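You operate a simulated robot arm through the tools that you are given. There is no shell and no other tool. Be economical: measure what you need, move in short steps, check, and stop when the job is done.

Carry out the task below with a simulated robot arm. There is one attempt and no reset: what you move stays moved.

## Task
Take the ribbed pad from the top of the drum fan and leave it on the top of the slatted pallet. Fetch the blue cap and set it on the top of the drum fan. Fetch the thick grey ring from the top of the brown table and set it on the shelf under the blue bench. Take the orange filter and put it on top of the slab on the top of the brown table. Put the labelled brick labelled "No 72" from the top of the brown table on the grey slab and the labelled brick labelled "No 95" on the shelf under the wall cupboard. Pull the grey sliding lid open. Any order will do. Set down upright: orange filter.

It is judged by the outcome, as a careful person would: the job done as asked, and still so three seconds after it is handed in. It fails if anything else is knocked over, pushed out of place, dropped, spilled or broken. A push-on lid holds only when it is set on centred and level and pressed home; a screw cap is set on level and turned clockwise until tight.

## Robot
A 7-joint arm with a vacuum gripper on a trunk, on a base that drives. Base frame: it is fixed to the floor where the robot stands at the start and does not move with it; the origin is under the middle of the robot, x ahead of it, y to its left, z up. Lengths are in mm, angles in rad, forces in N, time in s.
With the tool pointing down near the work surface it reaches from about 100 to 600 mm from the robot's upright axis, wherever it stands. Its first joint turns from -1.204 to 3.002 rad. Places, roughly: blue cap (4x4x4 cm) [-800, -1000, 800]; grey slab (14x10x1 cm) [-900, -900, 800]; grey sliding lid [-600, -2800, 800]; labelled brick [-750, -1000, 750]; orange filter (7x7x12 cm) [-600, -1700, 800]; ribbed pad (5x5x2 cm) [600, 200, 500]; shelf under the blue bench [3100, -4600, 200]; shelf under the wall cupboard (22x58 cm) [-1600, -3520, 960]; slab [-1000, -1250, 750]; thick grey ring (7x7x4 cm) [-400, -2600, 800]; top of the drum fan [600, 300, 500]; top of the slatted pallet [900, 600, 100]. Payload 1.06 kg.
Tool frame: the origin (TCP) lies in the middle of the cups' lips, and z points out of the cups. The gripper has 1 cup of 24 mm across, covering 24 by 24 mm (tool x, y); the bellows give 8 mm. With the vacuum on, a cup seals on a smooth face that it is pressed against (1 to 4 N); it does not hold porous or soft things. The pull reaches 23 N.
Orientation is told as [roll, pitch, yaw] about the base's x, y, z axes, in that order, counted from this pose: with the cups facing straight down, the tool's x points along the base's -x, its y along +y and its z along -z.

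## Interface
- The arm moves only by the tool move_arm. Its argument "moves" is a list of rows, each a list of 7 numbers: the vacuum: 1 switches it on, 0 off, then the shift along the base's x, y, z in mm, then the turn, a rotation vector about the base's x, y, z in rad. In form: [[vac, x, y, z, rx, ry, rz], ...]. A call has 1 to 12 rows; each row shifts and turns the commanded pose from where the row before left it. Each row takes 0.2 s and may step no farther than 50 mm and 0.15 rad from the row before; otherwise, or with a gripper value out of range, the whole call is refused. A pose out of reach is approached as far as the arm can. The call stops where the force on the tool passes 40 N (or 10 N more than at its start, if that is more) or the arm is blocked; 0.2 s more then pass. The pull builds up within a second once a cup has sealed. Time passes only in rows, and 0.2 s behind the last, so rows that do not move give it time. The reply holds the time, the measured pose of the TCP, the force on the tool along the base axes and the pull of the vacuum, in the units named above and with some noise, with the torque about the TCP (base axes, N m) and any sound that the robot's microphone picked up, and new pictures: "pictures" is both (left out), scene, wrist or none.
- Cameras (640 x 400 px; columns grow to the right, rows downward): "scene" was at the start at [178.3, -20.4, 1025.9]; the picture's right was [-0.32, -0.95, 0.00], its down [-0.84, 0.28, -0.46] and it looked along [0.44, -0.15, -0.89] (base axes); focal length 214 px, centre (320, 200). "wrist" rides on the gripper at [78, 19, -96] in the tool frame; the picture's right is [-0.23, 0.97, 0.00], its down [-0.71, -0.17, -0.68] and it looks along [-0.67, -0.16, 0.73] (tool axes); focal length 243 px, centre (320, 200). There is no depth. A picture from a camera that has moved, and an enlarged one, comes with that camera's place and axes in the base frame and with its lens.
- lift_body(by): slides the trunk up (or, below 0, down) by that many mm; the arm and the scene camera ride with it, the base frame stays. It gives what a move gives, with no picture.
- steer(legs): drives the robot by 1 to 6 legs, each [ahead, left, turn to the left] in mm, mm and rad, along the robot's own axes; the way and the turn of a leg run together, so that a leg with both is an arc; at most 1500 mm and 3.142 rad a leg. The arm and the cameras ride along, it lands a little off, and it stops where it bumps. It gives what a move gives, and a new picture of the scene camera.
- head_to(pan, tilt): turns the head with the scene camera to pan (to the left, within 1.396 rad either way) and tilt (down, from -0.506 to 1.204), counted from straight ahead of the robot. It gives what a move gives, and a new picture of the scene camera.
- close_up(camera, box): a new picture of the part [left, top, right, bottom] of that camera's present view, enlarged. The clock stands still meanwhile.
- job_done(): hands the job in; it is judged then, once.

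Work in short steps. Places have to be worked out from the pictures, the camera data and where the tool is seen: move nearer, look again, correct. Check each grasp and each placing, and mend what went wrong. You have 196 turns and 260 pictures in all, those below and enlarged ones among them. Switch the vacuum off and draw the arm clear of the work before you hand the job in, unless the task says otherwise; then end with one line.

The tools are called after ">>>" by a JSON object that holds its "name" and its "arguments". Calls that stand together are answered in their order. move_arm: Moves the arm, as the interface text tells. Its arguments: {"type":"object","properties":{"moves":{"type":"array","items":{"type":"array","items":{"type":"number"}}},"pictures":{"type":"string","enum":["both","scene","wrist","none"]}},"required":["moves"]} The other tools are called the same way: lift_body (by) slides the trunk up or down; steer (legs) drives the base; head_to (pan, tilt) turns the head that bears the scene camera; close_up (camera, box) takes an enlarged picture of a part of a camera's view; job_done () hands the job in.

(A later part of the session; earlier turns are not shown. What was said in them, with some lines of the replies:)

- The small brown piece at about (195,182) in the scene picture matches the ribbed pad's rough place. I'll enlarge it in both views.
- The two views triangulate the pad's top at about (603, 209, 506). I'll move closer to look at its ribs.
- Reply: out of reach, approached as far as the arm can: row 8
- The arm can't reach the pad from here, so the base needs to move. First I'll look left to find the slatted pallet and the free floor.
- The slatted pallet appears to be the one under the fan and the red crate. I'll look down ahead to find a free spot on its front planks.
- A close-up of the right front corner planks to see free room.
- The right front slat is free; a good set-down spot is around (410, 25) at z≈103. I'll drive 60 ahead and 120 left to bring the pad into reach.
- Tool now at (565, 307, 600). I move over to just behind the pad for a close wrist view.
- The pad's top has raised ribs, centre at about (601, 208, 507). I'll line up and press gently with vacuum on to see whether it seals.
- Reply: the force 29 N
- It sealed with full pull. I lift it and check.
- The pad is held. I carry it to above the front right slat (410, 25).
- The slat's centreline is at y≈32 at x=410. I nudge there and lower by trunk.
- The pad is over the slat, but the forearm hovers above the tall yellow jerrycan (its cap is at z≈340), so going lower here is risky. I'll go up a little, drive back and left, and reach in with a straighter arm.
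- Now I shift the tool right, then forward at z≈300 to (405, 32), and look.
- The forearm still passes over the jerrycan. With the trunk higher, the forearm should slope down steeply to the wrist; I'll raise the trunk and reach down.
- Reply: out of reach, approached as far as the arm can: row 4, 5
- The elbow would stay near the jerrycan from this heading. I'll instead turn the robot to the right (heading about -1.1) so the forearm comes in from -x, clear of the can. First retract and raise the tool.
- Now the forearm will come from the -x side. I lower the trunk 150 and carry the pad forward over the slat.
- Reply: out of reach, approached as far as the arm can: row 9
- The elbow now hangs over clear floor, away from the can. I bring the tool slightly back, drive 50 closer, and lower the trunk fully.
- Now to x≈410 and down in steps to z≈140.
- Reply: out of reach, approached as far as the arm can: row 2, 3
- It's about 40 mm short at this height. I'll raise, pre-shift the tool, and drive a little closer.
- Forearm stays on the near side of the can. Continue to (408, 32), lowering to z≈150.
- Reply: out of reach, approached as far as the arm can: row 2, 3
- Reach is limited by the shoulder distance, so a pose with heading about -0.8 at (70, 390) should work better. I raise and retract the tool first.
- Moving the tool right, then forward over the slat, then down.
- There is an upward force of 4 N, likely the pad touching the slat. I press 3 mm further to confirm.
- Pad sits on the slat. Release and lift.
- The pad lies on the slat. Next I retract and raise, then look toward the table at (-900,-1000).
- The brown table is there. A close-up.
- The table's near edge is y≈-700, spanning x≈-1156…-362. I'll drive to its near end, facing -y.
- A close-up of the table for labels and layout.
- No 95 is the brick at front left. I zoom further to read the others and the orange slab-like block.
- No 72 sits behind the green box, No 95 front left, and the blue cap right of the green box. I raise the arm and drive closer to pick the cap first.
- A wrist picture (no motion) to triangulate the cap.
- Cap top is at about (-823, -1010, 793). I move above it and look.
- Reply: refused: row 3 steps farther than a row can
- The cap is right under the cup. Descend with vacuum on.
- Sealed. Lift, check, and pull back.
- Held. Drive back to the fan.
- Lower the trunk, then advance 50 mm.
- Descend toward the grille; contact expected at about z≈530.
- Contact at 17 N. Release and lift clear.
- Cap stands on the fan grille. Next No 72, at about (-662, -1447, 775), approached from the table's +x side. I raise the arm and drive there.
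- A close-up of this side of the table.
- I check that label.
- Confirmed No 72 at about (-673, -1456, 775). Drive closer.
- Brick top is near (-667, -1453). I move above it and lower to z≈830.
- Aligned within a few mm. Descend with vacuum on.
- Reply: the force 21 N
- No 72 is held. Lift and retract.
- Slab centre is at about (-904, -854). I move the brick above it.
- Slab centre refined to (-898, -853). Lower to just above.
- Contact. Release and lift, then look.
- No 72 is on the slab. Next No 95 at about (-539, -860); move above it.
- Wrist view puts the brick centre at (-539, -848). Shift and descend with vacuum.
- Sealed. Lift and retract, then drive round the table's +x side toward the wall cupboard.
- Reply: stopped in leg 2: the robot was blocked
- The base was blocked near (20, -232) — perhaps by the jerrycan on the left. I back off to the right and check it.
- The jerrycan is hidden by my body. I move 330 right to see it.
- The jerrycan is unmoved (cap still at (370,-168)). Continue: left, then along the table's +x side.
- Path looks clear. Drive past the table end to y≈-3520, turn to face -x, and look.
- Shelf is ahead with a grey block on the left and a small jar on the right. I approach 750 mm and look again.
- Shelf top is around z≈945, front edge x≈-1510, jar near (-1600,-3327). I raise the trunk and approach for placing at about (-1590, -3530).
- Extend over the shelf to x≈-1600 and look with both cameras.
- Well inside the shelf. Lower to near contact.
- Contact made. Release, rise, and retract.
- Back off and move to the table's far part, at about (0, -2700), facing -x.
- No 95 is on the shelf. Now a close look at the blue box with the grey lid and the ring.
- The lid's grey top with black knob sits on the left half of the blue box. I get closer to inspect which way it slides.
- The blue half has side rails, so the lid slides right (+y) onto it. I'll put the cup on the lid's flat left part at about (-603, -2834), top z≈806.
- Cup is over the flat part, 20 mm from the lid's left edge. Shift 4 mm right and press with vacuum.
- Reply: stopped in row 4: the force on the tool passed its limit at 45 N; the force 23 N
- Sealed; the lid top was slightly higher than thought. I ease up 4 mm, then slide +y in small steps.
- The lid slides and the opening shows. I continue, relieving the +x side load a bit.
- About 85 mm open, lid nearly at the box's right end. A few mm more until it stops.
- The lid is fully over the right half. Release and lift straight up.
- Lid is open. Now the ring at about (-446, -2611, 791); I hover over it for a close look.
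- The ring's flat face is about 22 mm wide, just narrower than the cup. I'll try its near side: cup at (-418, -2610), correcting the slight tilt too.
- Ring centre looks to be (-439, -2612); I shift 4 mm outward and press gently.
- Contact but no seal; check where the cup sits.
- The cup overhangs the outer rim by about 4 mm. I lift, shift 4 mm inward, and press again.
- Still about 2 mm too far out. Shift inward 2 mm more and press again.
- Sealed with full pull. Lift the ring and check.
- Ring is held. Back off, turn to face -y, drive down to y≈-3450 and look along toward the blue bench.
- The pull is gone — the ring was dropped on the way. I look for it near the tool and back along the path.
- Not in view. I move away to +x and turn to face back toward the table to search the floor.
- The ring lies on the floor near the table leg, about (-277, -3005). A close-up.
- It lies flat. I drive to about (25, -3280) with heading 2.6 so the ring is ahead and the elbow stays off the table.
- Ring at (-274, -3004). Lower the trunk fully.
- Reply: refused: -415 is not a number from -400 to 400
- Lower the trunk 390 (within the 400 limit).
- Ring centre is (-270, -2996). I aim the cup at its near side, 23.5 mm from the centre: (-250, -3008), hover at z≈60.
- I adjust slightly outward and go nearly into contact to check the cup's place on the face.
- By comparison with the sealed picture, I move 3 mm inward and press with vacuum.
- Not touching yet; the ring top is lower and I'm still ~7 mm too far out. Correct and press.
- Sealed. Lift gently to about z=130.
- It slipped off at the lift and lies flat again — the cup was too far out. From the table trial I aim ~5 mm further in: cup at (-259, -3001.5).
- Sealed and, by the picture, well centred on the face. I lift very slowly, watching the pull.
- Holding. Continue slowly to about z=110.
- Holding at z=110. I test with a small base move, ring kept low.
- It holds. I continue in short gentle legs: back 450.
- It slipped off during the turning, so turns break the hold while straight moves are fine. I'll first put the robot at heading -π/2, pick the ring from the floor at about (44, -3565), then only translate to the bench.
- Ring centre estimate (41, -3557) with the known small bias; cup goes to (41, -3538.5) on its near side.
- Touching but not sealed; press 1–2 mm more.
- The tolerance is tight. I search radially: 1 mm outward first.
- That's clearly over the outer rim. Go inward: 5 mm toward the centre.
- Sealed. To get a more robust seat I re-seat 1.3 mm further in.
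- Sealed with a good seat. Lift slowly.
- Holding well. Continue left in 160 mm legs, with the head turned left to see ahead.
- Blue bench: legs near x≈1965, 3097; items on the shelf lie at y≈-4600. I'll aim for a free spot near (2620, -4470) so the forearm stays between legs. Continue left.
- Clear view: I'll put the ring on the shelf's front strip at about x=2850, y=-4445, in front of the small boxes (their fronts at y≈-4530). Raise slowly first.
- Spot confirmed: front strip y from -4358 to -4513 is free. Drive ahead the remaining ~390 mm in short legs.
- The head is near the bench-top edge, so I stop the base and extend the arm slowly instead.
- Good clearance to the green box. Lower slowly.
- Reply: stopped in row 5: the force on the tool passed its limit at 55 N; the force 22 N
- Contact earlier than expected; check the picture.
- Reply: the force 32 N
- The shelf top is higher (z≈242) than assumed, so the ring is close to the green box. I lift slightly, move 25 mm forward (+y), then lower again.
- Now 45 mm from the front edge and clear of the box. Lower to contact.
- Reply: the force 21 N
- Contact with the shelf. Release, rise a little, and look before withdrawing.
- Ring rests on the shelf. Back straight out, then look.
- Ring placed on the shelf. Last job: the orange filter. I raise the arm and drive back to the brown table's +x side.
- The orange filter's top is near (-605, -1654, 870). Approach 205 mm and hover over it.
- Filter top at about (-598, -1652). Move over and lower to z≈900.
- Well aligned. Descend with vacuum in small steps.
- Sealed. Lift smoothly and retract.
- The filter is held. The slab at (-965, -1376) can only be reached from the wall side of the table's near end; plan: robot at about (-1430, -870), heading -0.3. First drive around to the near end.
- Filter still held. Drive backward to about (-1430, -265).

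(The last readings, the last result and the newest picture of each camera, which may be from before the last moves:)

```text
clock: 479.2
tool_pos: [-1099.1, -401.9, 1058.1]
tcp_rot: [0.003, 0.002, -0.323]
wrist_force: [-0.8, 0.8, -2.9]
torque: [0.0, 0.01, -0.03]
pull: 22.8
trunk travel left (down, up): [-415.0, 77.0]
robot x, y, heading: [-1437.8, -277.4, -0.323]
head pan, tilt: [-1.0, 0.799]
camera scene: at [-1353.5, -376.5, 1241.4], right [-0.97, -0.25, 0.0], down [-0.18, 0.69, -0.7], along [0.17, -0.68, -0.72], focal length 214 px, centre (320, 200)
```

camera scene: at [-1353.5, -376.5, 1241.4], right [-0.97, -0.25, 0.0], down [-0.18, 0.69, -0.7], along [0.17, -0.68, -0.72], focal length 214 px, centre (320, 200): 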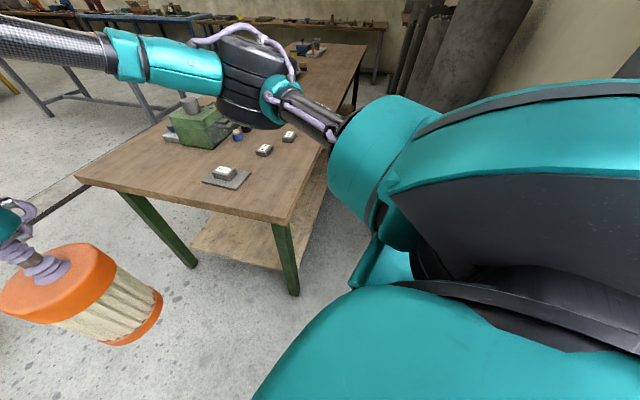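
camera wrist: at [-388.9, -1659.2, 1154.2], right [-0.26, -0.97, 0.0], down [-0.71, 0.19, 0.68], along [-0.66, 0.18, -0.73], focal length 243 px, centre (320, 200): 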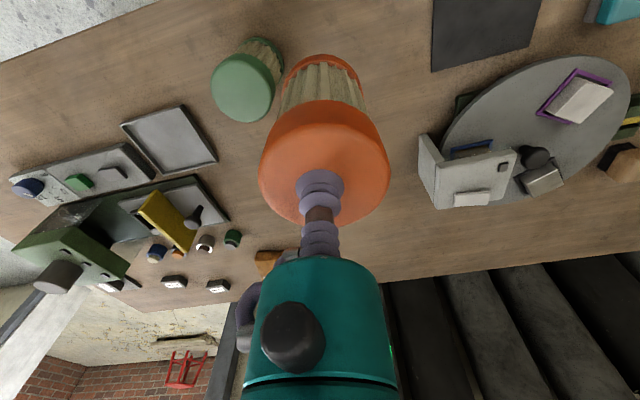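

Move into the corridor in steps, watching for bumps.

>>> {"name": "steer", "arguments": {"legs": [[94, -280, 0]]}}

>>> {"name": "head_to", "arguments": {"pan": -1.39, "tilt": 0.5}}

```text
clock: 482.2
tool_pos: [-1097.9, -696.0, 1058.1]
tcp_rot: [0.002, 0.002, -0.321]
wrist_force: [-0.5, -0.1, -2.4]
torque: [0.01, 0.0, -0.03]
pull: 22.6
trunk travel left (down, up): [-415.0, 77.0]
robot x, y, heading: [-1437.4, -571.1, -0.322]
head pan, tilt: [-1.0, 0.799]
camera scene: at [-1352.7, -669.6, 1241.3], right [-0.97, -0.25, 0.0], down [-0.18, 0.69, -0.7], along [0.17, -0.68, -0.72], focal length 214 px, centre (320, 200)
```

scene: 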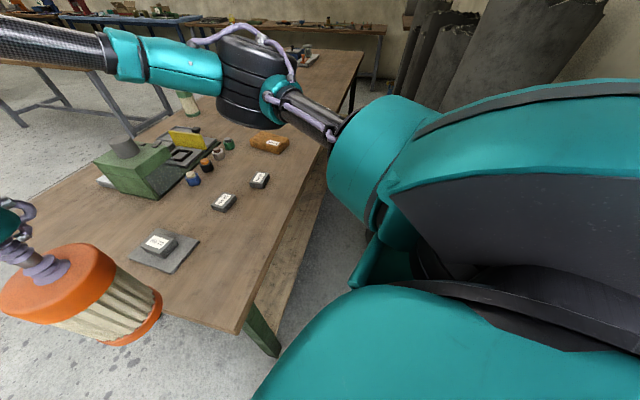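

```text
clock: 483.1
tool_pos: [-1097.7, -695.7, 1058.4]
tcp_rot: [0.003, 0.001, -0.32]
wrist_force: [-0.3, -0.9, -2.5]
torque: [0.0, 0.01, 0.01]
pull: 22.7
trunk travel left (down, up): [-415.0, 77.0]
robot x, y, heading: [-1438.9, -569.4, -0.317]
head pan, tilt: [-1.389, 0.499]
camera scene: at [-1385.2, -681.4, 1267.3], right [-0.99, 0.14, 0.0], down [0.07, 0.47, -0.88], along [-0.12, -0.87, -0.48], focal length 214 px, centre (320, 200)
```

scene: 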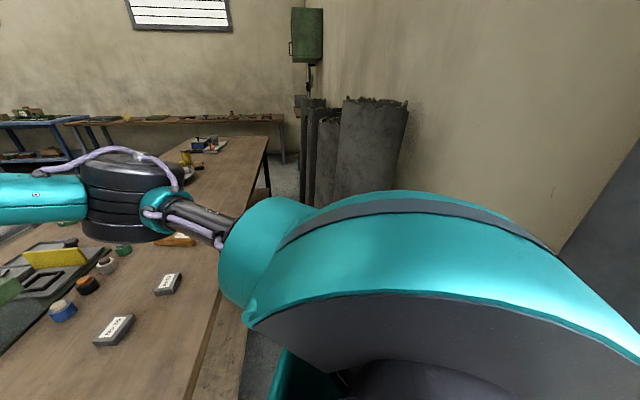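

The corridor ahead is free before the rolls. Continue 300 mm further.

>>> {"name": "steer", "arguments": {"legs": [[95, -282, 0]]}}

>>> {"name": "head_to", "arguments": {"pan": -0.2, "tilt": 0.9}}

```text
clock: 485.0
tool_pos: [-1099.6, -841.6, 1058.7]
tcp_rot: [-0.006, -0.001, -0.336]
wrist_force: [-0.4, 0.7, -3.1]
torque: [0.04, 0.03, 0.03]
pull: 22.6
trunk travel left (down, up): [-415.0, 77.0]
robot x, y, heading: [-1436.8, -717.9, -0.329]
head pan, tilt: [-1.389, 0.499]
stopped in leg 1: the robot was blocked; the commanded pose is now the measured one
camera scene: at [-1386.1, -822.1, 1268.2], right [-0.99, 0.15, 0.0], down [0.07, 0.47, -0.88], along [-0.13, -0.87, -0.47], focal length 214 px, centre (320, 200)
```

scene: 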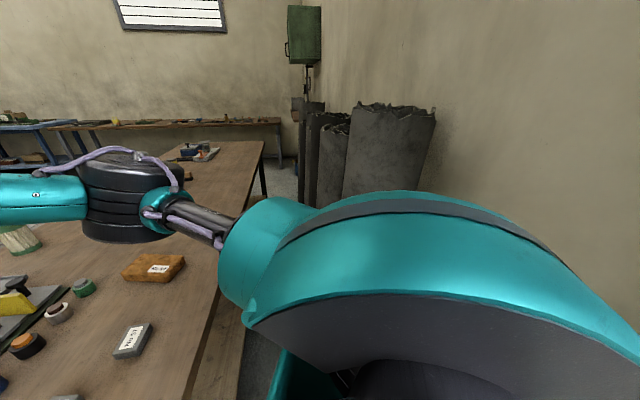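

```text
clock: 486.4
tool_pos: [-1096.7, -838.6, 1059.6]
tcp_rot: [-0.009, -0.001, -0.332]
wrist_force: [0.2, -0.1, -3.0]
torque: [-0.02, 0.0, 0.0]
pull: 22.7
trunk travel left (down, up): [-415.0, 77.0]
robot x, y, heading: [-1435.3, -719.9, -0.33]
head pan, tilt: [-0.201, 0.901]
camera scene: at [-1307.1, -768.1, 1234.0], right [-0.51, -0.86, 0.01], down [-0.68, 0.39, -0.63], along [0.54, -0.32, -0.78], focal length 214 px, centre (320, 200)
```

scene: 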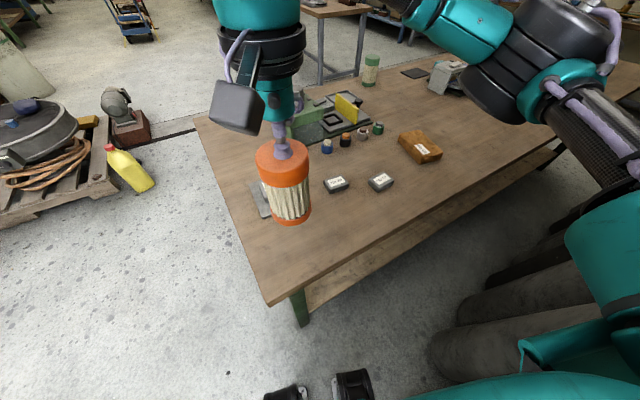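

Blocked, probably the rear-right corner at the door jamb. I shift 60 mm toward the table, then continue 150 mm.

>>> {"name": "steer", "arguments": {"legs": [[57, 19, 0], [33, -95, 0], [16, -47, 0]]}}

```text
clock: 489.2
tool_pos: [-1038.0, -1000.6, 1057.6]
tcp_rot: [0.003, 0.002, -0.332]
wrist_force: [0.4, 0.1, -2.8]
torque: [0.0, 0.02, 0.0]
pull: 22.8
trunk travel left (down, up): [-415.0, 77.0]
robot x, y, heading: [-1372.9, -874.1, -0.328]
head pan, tilt: [-0.201, 0.901]
camera scene: at [-1246.0, -932.9, 1233.4], right [-0.51, -0.86, 0.0], down [-0.68, 0.4, -0.62], along [0.54, -0.31, -0.78], focal length 214 px, centre (320, 200)
```

scene: 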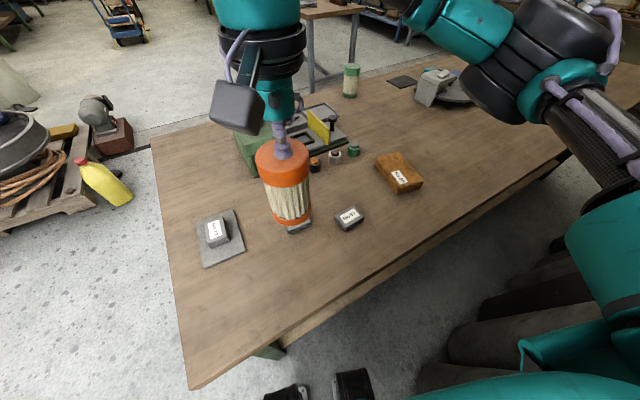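

In position. A closer look at the slab's top.

>>> {"name": "close_up", "arguments": {"camera": "scene", "box": [360, 140, 440, 200]}}

>>> {"name": "close_up", "arguments": {"camera": "wrist", "box": [0, 0, 640, 400]}}

```text
6.67 times, centred on (400, 170) of scene
camera zoom: at [-1246.0, -932.9, 1233.4], right [-0.51, -0.86, 0.0], down [-0.68, 0.4, -0.62], along [0.54, -0.31, -0.78], focal length 1430 px, centre (-213, 400)
```

zoom: 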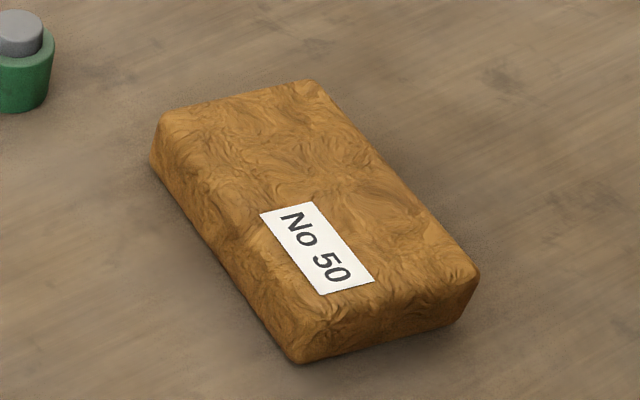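

```text
1.00 times, centred on (320, 200) of wrist (not enlarged: the box is as wide or as high as the picture)
camera zoom: at [-1105.3, -957.4, 1153.9], right [0.54, 0.84, 0.0], down [0.61, -0.39, 0.68], along [0.58, -0.37, -0.73], focal length 243 px, centre (320, 200)
```

zoom: 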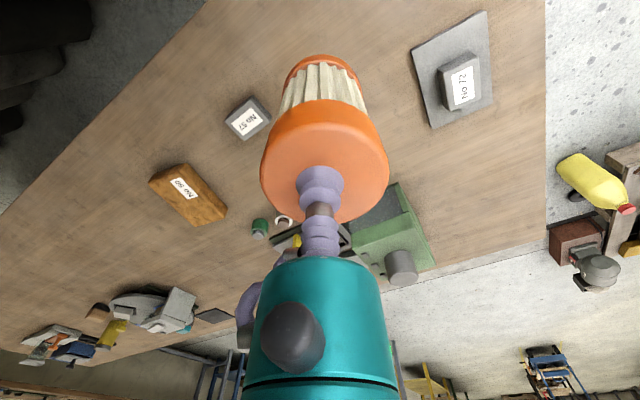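

Slab top centre ≈ (-962, -1373), z≈780. Carry the filter above it smoothly.

>>> {"name": "move_arm", "arguments": {"moves": [[1, 4, -15, 0, 0, 0, 0], [1, 6, -30, 0, 0, 0, 0], [1, 7, -35, 0, 0, 0, 0], [1, 8, -38, 0, 0, 0, 0], [1, 8, -38, 0, 0, 0, 0], [1, 8, -38, 0, 0, 0, 0], [1, 8, -38, 0, 0, 0, 0], [1, 7, -35, 0, 0, 0, 0], [1, 7, -35, 0, 0, 0, 0], [1, 6, -30, 0, 0, 0, 0], [1, 5, -25, 0, 0, 0, 0], [1, 2, -12, 0, 0, 0, 0]], "pictures": "both"}}

```text
clock: 491.8
tool_pos: [-964.0, -1350.4, 1057.0]
tcp_rot: [0.001, 0.003, -0.331]
wrist_force: [0.4, 0.9, -2.9]
torque: [-0.03, 0.04, -0.02]
pull: 22.5
out of reach, approached as far as the arm can: row 11, 12
trunk travel left (down, up): [-415.0, 77.0]
robot x, y, heading: [-1376.1, -870.5, -0.327]
head pan, tilt: [-0.201, 0.901]
camera scene: at [-1246.0, -932.6, 1233.4], right [-0.51, -0.86, 0.0], down [-0.68, 0.4, -0.62], along [0.54, -0.31, -0.78], focal length 214 px, centre (320, 200)
camera wrist: at [-1032.9, -1305.7, 1153.5], right [0.54, 0.84, 0.0], down [0.61, -0.39, 0.68], along [0.58, -0.37, -0.73], focal length 243 px, centre (320, 200)
```

scene: 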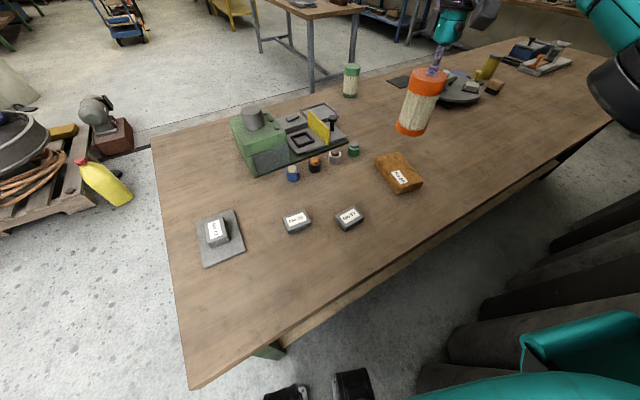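
wrist: 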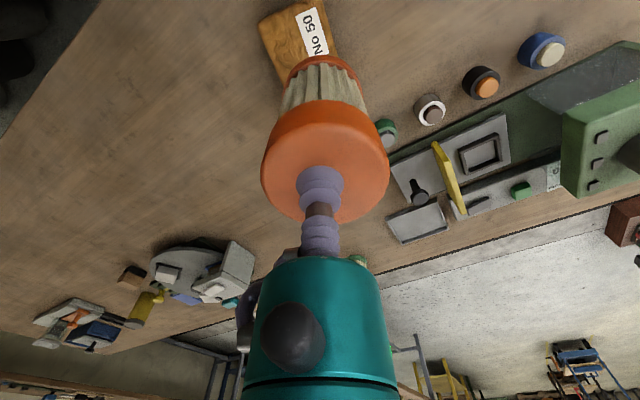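

Almost there but at the reach limit; I nudge the base 45 mm further along -y.

>>> {"name": "steer", "arguments": {"legs": [[15, -43, 0]]}}

>>> {"name": "close_up", "arguments": {"camera": "wrist", "box": [160, 0, 480, 200]}}

```text
clock: 492.9
tool_pos: [-964.9, -1395.1, 1057.6]
tcp_rot: [0.001, 0.004, -0.332]
wrist_force: [0.6, 0.4, -2.5]
torque: [-0.02, 0.0, -0.01]
pull: 22.6
trunk travel left (down, up): [-415.0, 77.0]
robot x, y, heading: [-1370.4, -919.0, -0.332]
head pan, tilt: [-0.201, 0.901]
camera scene: at [-1245.8, -978.5, 1233.4], right [-0.51, -0.86, 0.0], down [-0.68, 0.4, -0.62], along [0.54, -0.31, -0.78], focal length 214 px, centre (320, 200)
```

scene: 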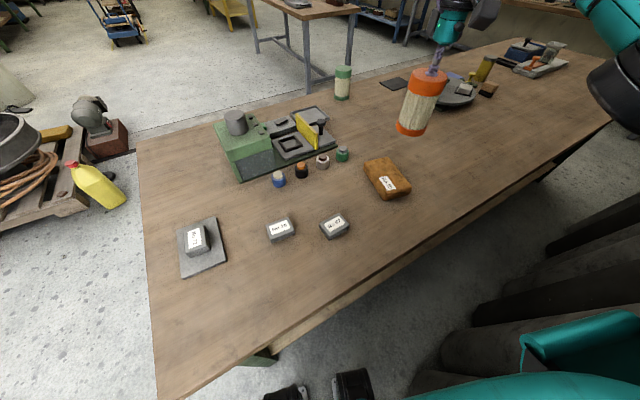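

```text
2.00 times, centred on (320, 100) of wrist
camera zoom: at [-1032.9, -1351.3, 1153.4], right [0.54, 0.84, 0.0], down [0.61, -0.39, 0.68], along [0.58, -0.37, -0.73], focal length 485 px, centre (320, 400)
```

zoom: 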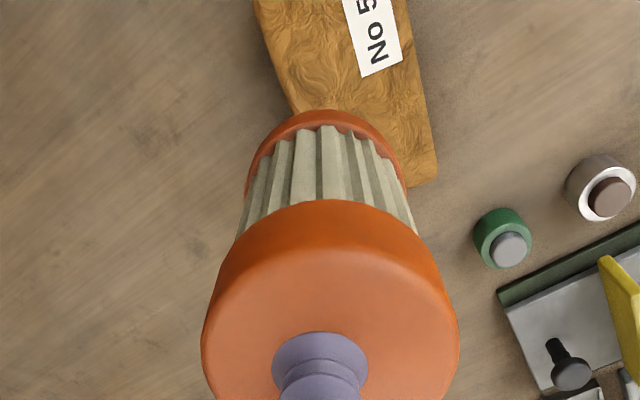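

Slab centre about (-958, -1373), long axis nearly along x, about 80 wide. I move there and lower to 25 mm above contact, then check.

>>> {"name": "move_arm", "arguments": {"moves": [[1, 3, 10, 0, 0, 0, 0], [1, 4, 12, -10, 0, 0, 0], [1, 0, 0, -20, 0, 0, 0], [1, 0, 0, -30, 0, 0, 0], [1, 0, 0, -30, 0, 0, 0], [1, 0, 0, -20, 0, 0, 0], [1, 0, 0, -10, 0, 0, 0], [1, 0, 0, 0, 0, 0, 0]], "pictures": "both"}}

>>> {"name": "close_up", "arguments": {"camera": "scene", "box": [330, 110, 450, 210]}}

```text
clock: 494.6
tool_pos: [-957.6, -1372.8, 937.8]
tcp_rot: [0.002, 0.002, -0.332]
wrist_force: [0.1, -0.7, -2.6]
torque: [0.01, -0.01, 0.01]
pull: 23.0
trunk travel left (down, up): [-415.0, 77.0]
robot x, y, heading: [-1372.5, -921.8, -0.332]
head pan, tilt: [-0.201, 0.901]
camera scene: at [-1245.9, -978.0, 1233.4], right [-0.51, -0.86, 0.0], down [-0.68, 0.4, -0.62], along [0.54, -0.31, -0.78], focal length 214 px, centre (320, 200)
camera wrist: at [-1026.1, -1328.7, 1033.1], right [0.54, 0.84, 0.0], down [0.61, -0.39, 0.68], along [0.58, -0.37, -0.73], focal length 243 px, centre (320, 200)
```

scene: 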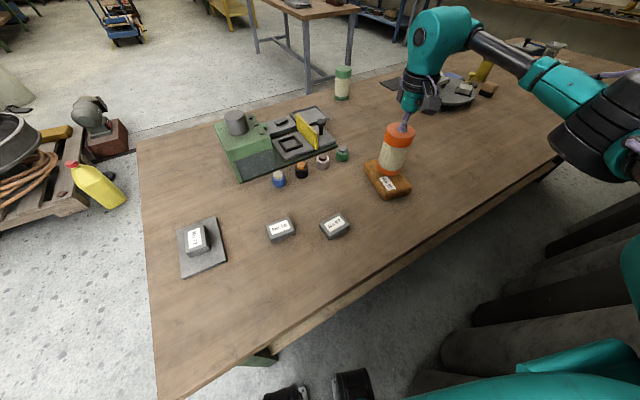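
wrist: 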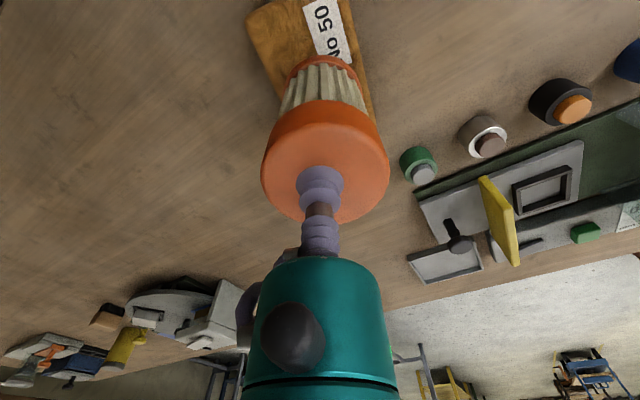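

```text
4.00 times, centred on (390, 160) of scene
camera zoom: at [-1245.9, -978.0, 1233.4], right [-0.51, -0.86, 0.0], down [-0.68, 0.4, -0.62], along [0.54, -0.31, -0.78], focal length 858 px, centre (40, 360)
```

zoom: 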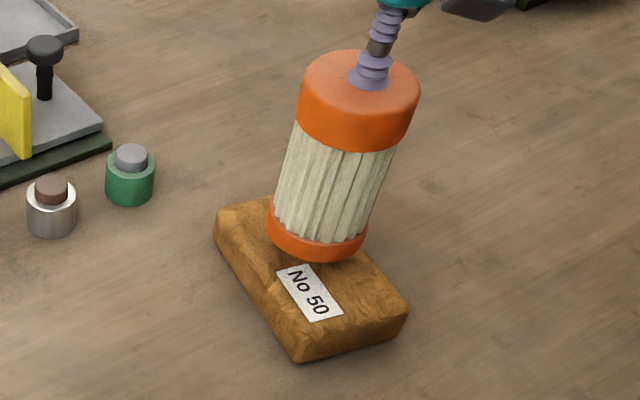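

The projection lands at the slab's centre. Lower slowly to contact.

>>> {"name": "move_arm", "arguments": {"moves": [[1, 0, 0, -8, 0, 0, 0], [1, 0, 0, -6, 0, 0, 0], [1, 0, 0, -4, 0, 0, 0], [1, 0, 0, -2, 0, 0, 0], [1, 0, 0, 0, 0, 0, 0]], "pictures": "none"}}

```text
clock: 495.9
tool_pos: [-957.2, -1373.6, 918.1]
tcp_rot: [0.002, 0.002, -0.332]
wrist_force: [-0.5, -0.8, -2.7]
torque: [0.05, 0.01, 0.0]
pull: 23.1
trunk travel left (down, up): [-415.0, 77.0]
robot x, y, heading: [-1368.5, -918.5, -0.329]
head pan, tilt: [-0.201, 0.901]
```

>>> {"name": "move_arm", "arguments": {"moves": [[1, 0, 0, -2, 0, 0, 0], [1, 0, 0, -2, 0, 0, 0], [1, 0, 0, 0, 0, 0, 0]], "pictures": "none"}}

```text
clock: 496.6
tool_pos: [-958.8, -1372.3, 915.4]
tcp_rot: [0.002, -0.001, -0.335]
wrist_force: [-2.8, -2.4, 9.7]
torque: [-0.06, -0.02, -0.04]
pull: 22.5
trunk travel left (down, up): [-415.0, 77.0]
robot x, y, heading: [-1372.7, -916.8, -0.328]
head pan, tilt: [-0.201, 0.901]
```

Contact. Check the stance before release.

>>> {"name": "close_up", "arguments": {"camera": "scene", "box": [330, 110, 450, 210]}}

>>> {"name": "close_up", "arguments": {"camera": "wrist", "box": [200, 0, 420, 140]}}

```text
4.00 times, centred on (390, 160) of scene
camera zoom: at [-1247.0, -977.4, 1233.7], right [-0.51, -0.86, 0.0], down [-0.68, 0.4, -0.62], along [0.54, -0.32, -0.78], focal length 858 px, centre (40, 360)
```

zoom: 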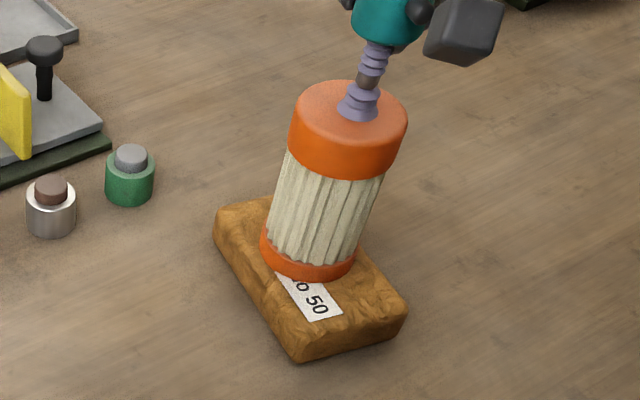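

```text
2.86 times, centred on (310, 70) of wrist
camera zoom: at [-1026.6, -1328.6, 1011.2], right [0.54, 0.84, 0.0], down [0.61, -0.39, 0.69], along [0.58, -0.37, -0.73], focal length 693 px, centre (349, 571)
```

zoom: 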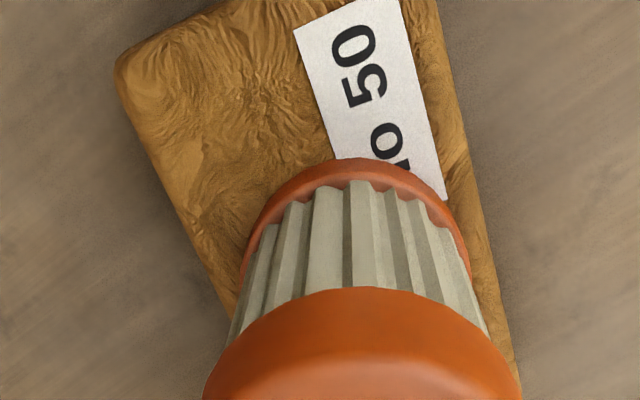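

Fully supported on the slab. Release and lift straight up.

>>> {"name": "move_arm", "arguments": {"moves": [[0, 0, 0, 1, 0, 0, 0], [0, 0, 0, 0, 0, 0, 0], [0, 0, 0, 0, 0, 0, 0], [0, 0, 0, 0, 0, 0, 0], [0, 0, 0, 0, 0, 0, 0], [0, 0, 0, 4, 0, 0, 0], [0, 0, 0, 15, 0, 0, 0], [0, 0, 0, 35, 0, 0, 0], [0, 0, 0, 45, 0, 0, 0], [0, -10, 20, 40, 0, 0, 0], [0, -10, 40, 10, 0, 0, 0]], "pictures": "both"}}

```text
clock: 499.1
tool_pos: [-978.0, -1310.0, 1063.3]
tcp_rot: [0.0, 0.001, -0.333]
wrist_force: [-0.7, 0.4, 0.1]
torque: [0.0, 0.02, 0.03]
pull: 0.1
trunk travel left (down, up): [-415.0, 77.0]
robot x, y, heading: [-1376.9, -916.9, -0.332]
head pan, tilt: [-0.201, 0.901]
camera scene: at [-1245.9, -977.5, 1233.5], right [-0.51, -0.86, 0.0], down [-0.68, 0.4, -0.62], along [0.54, -0.31, -0.78], focal length 214 px, centre (320, 200)
camera wrist: at [-1045.2, -1267.8, 1159.5], right [0.54, 0.84, 0.0], down [0.61, -0.39, 0.68], along [0.58, -0.37, -0.73], focal length 243 px, centre (320, 200)
```

scene: 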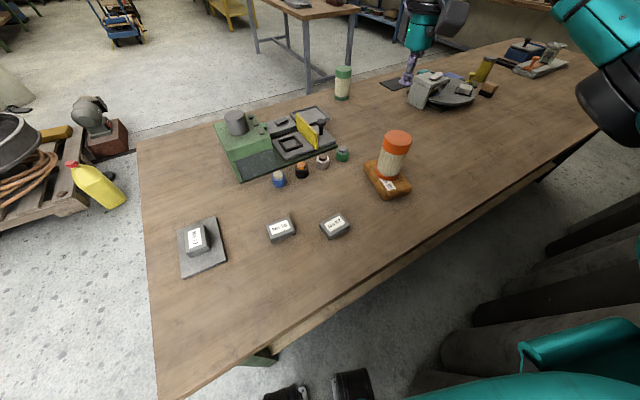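
wrist: 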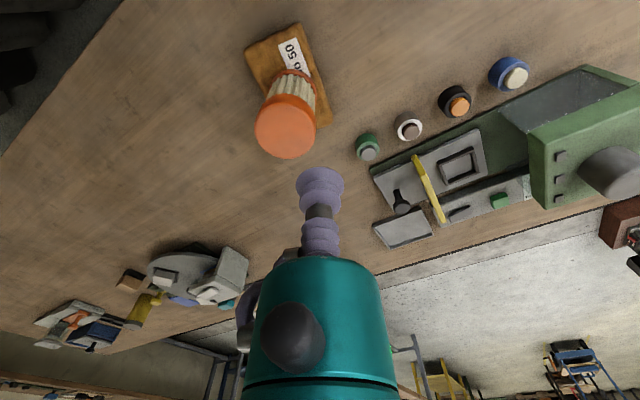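

The filter stands upright on the slab and all other placings were seen in place. I draw the arm back clear of the work before handing in.

>>> {"name": "move_arm", "arguments": {"moves": [[0, -5, 45, 5, 0, 0, 0], [0, -5, 45, 5, 0, 0, 0], [0, -5, 45, 0, 0, 0, 0], [0, -5, 45, 0, 0, 0, 0], [0, -5, 45, 0, 0, 0, 0], [0, 0, 0, 0, 0, 0, 0]], "pictures": "scene"}}

```text
clock: 500.4
tool_pos: [-1001.9, -1088.9, 1073.8]
tcp_rot: [0.0, 0.002, -0.331]
wrist_force: [0.8, 0.3, -0.4]
torque: [-0.01, 0.0, 0.04]
pull: 0.1
trunk travel left (down, up): [-415.0, 77.0]
robot x, y, heading: [-1376.7, -916.4, -0.332]
head pan, tilt: [-0.201, 0.901]
camera scene: at [-1246.1, -978.0, 1233.4], right [-0.51, -0.86, 0.0], down [-0.68, 0.4, -0.62], along [0.54, -0.31, -0.78], focal length 214 px, centre (320, 200)
```

scene: 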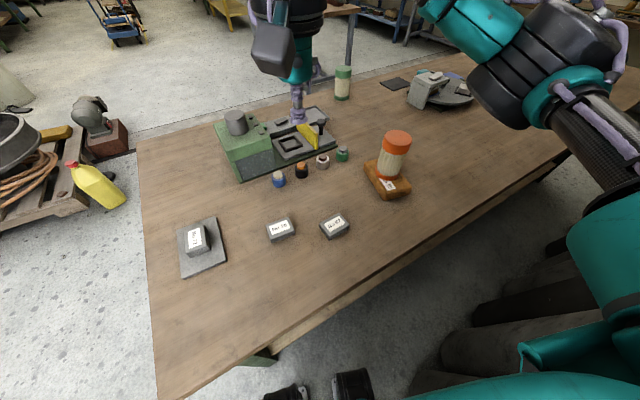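

Everything is in place, so I hand the job in.

>>> {"name": "job_done", "arguments": {}}

```text
The job is handed in.
```

I finished all seven tasks and handed the job in, but I dropped the thick grey ring three times on the floor before getting it onto the shelf under the blue bench. The first drop was from table height during a turn. I also took the brown block labelled "No 50" to be the slab for the orange filter, since nothing else was near the given place.
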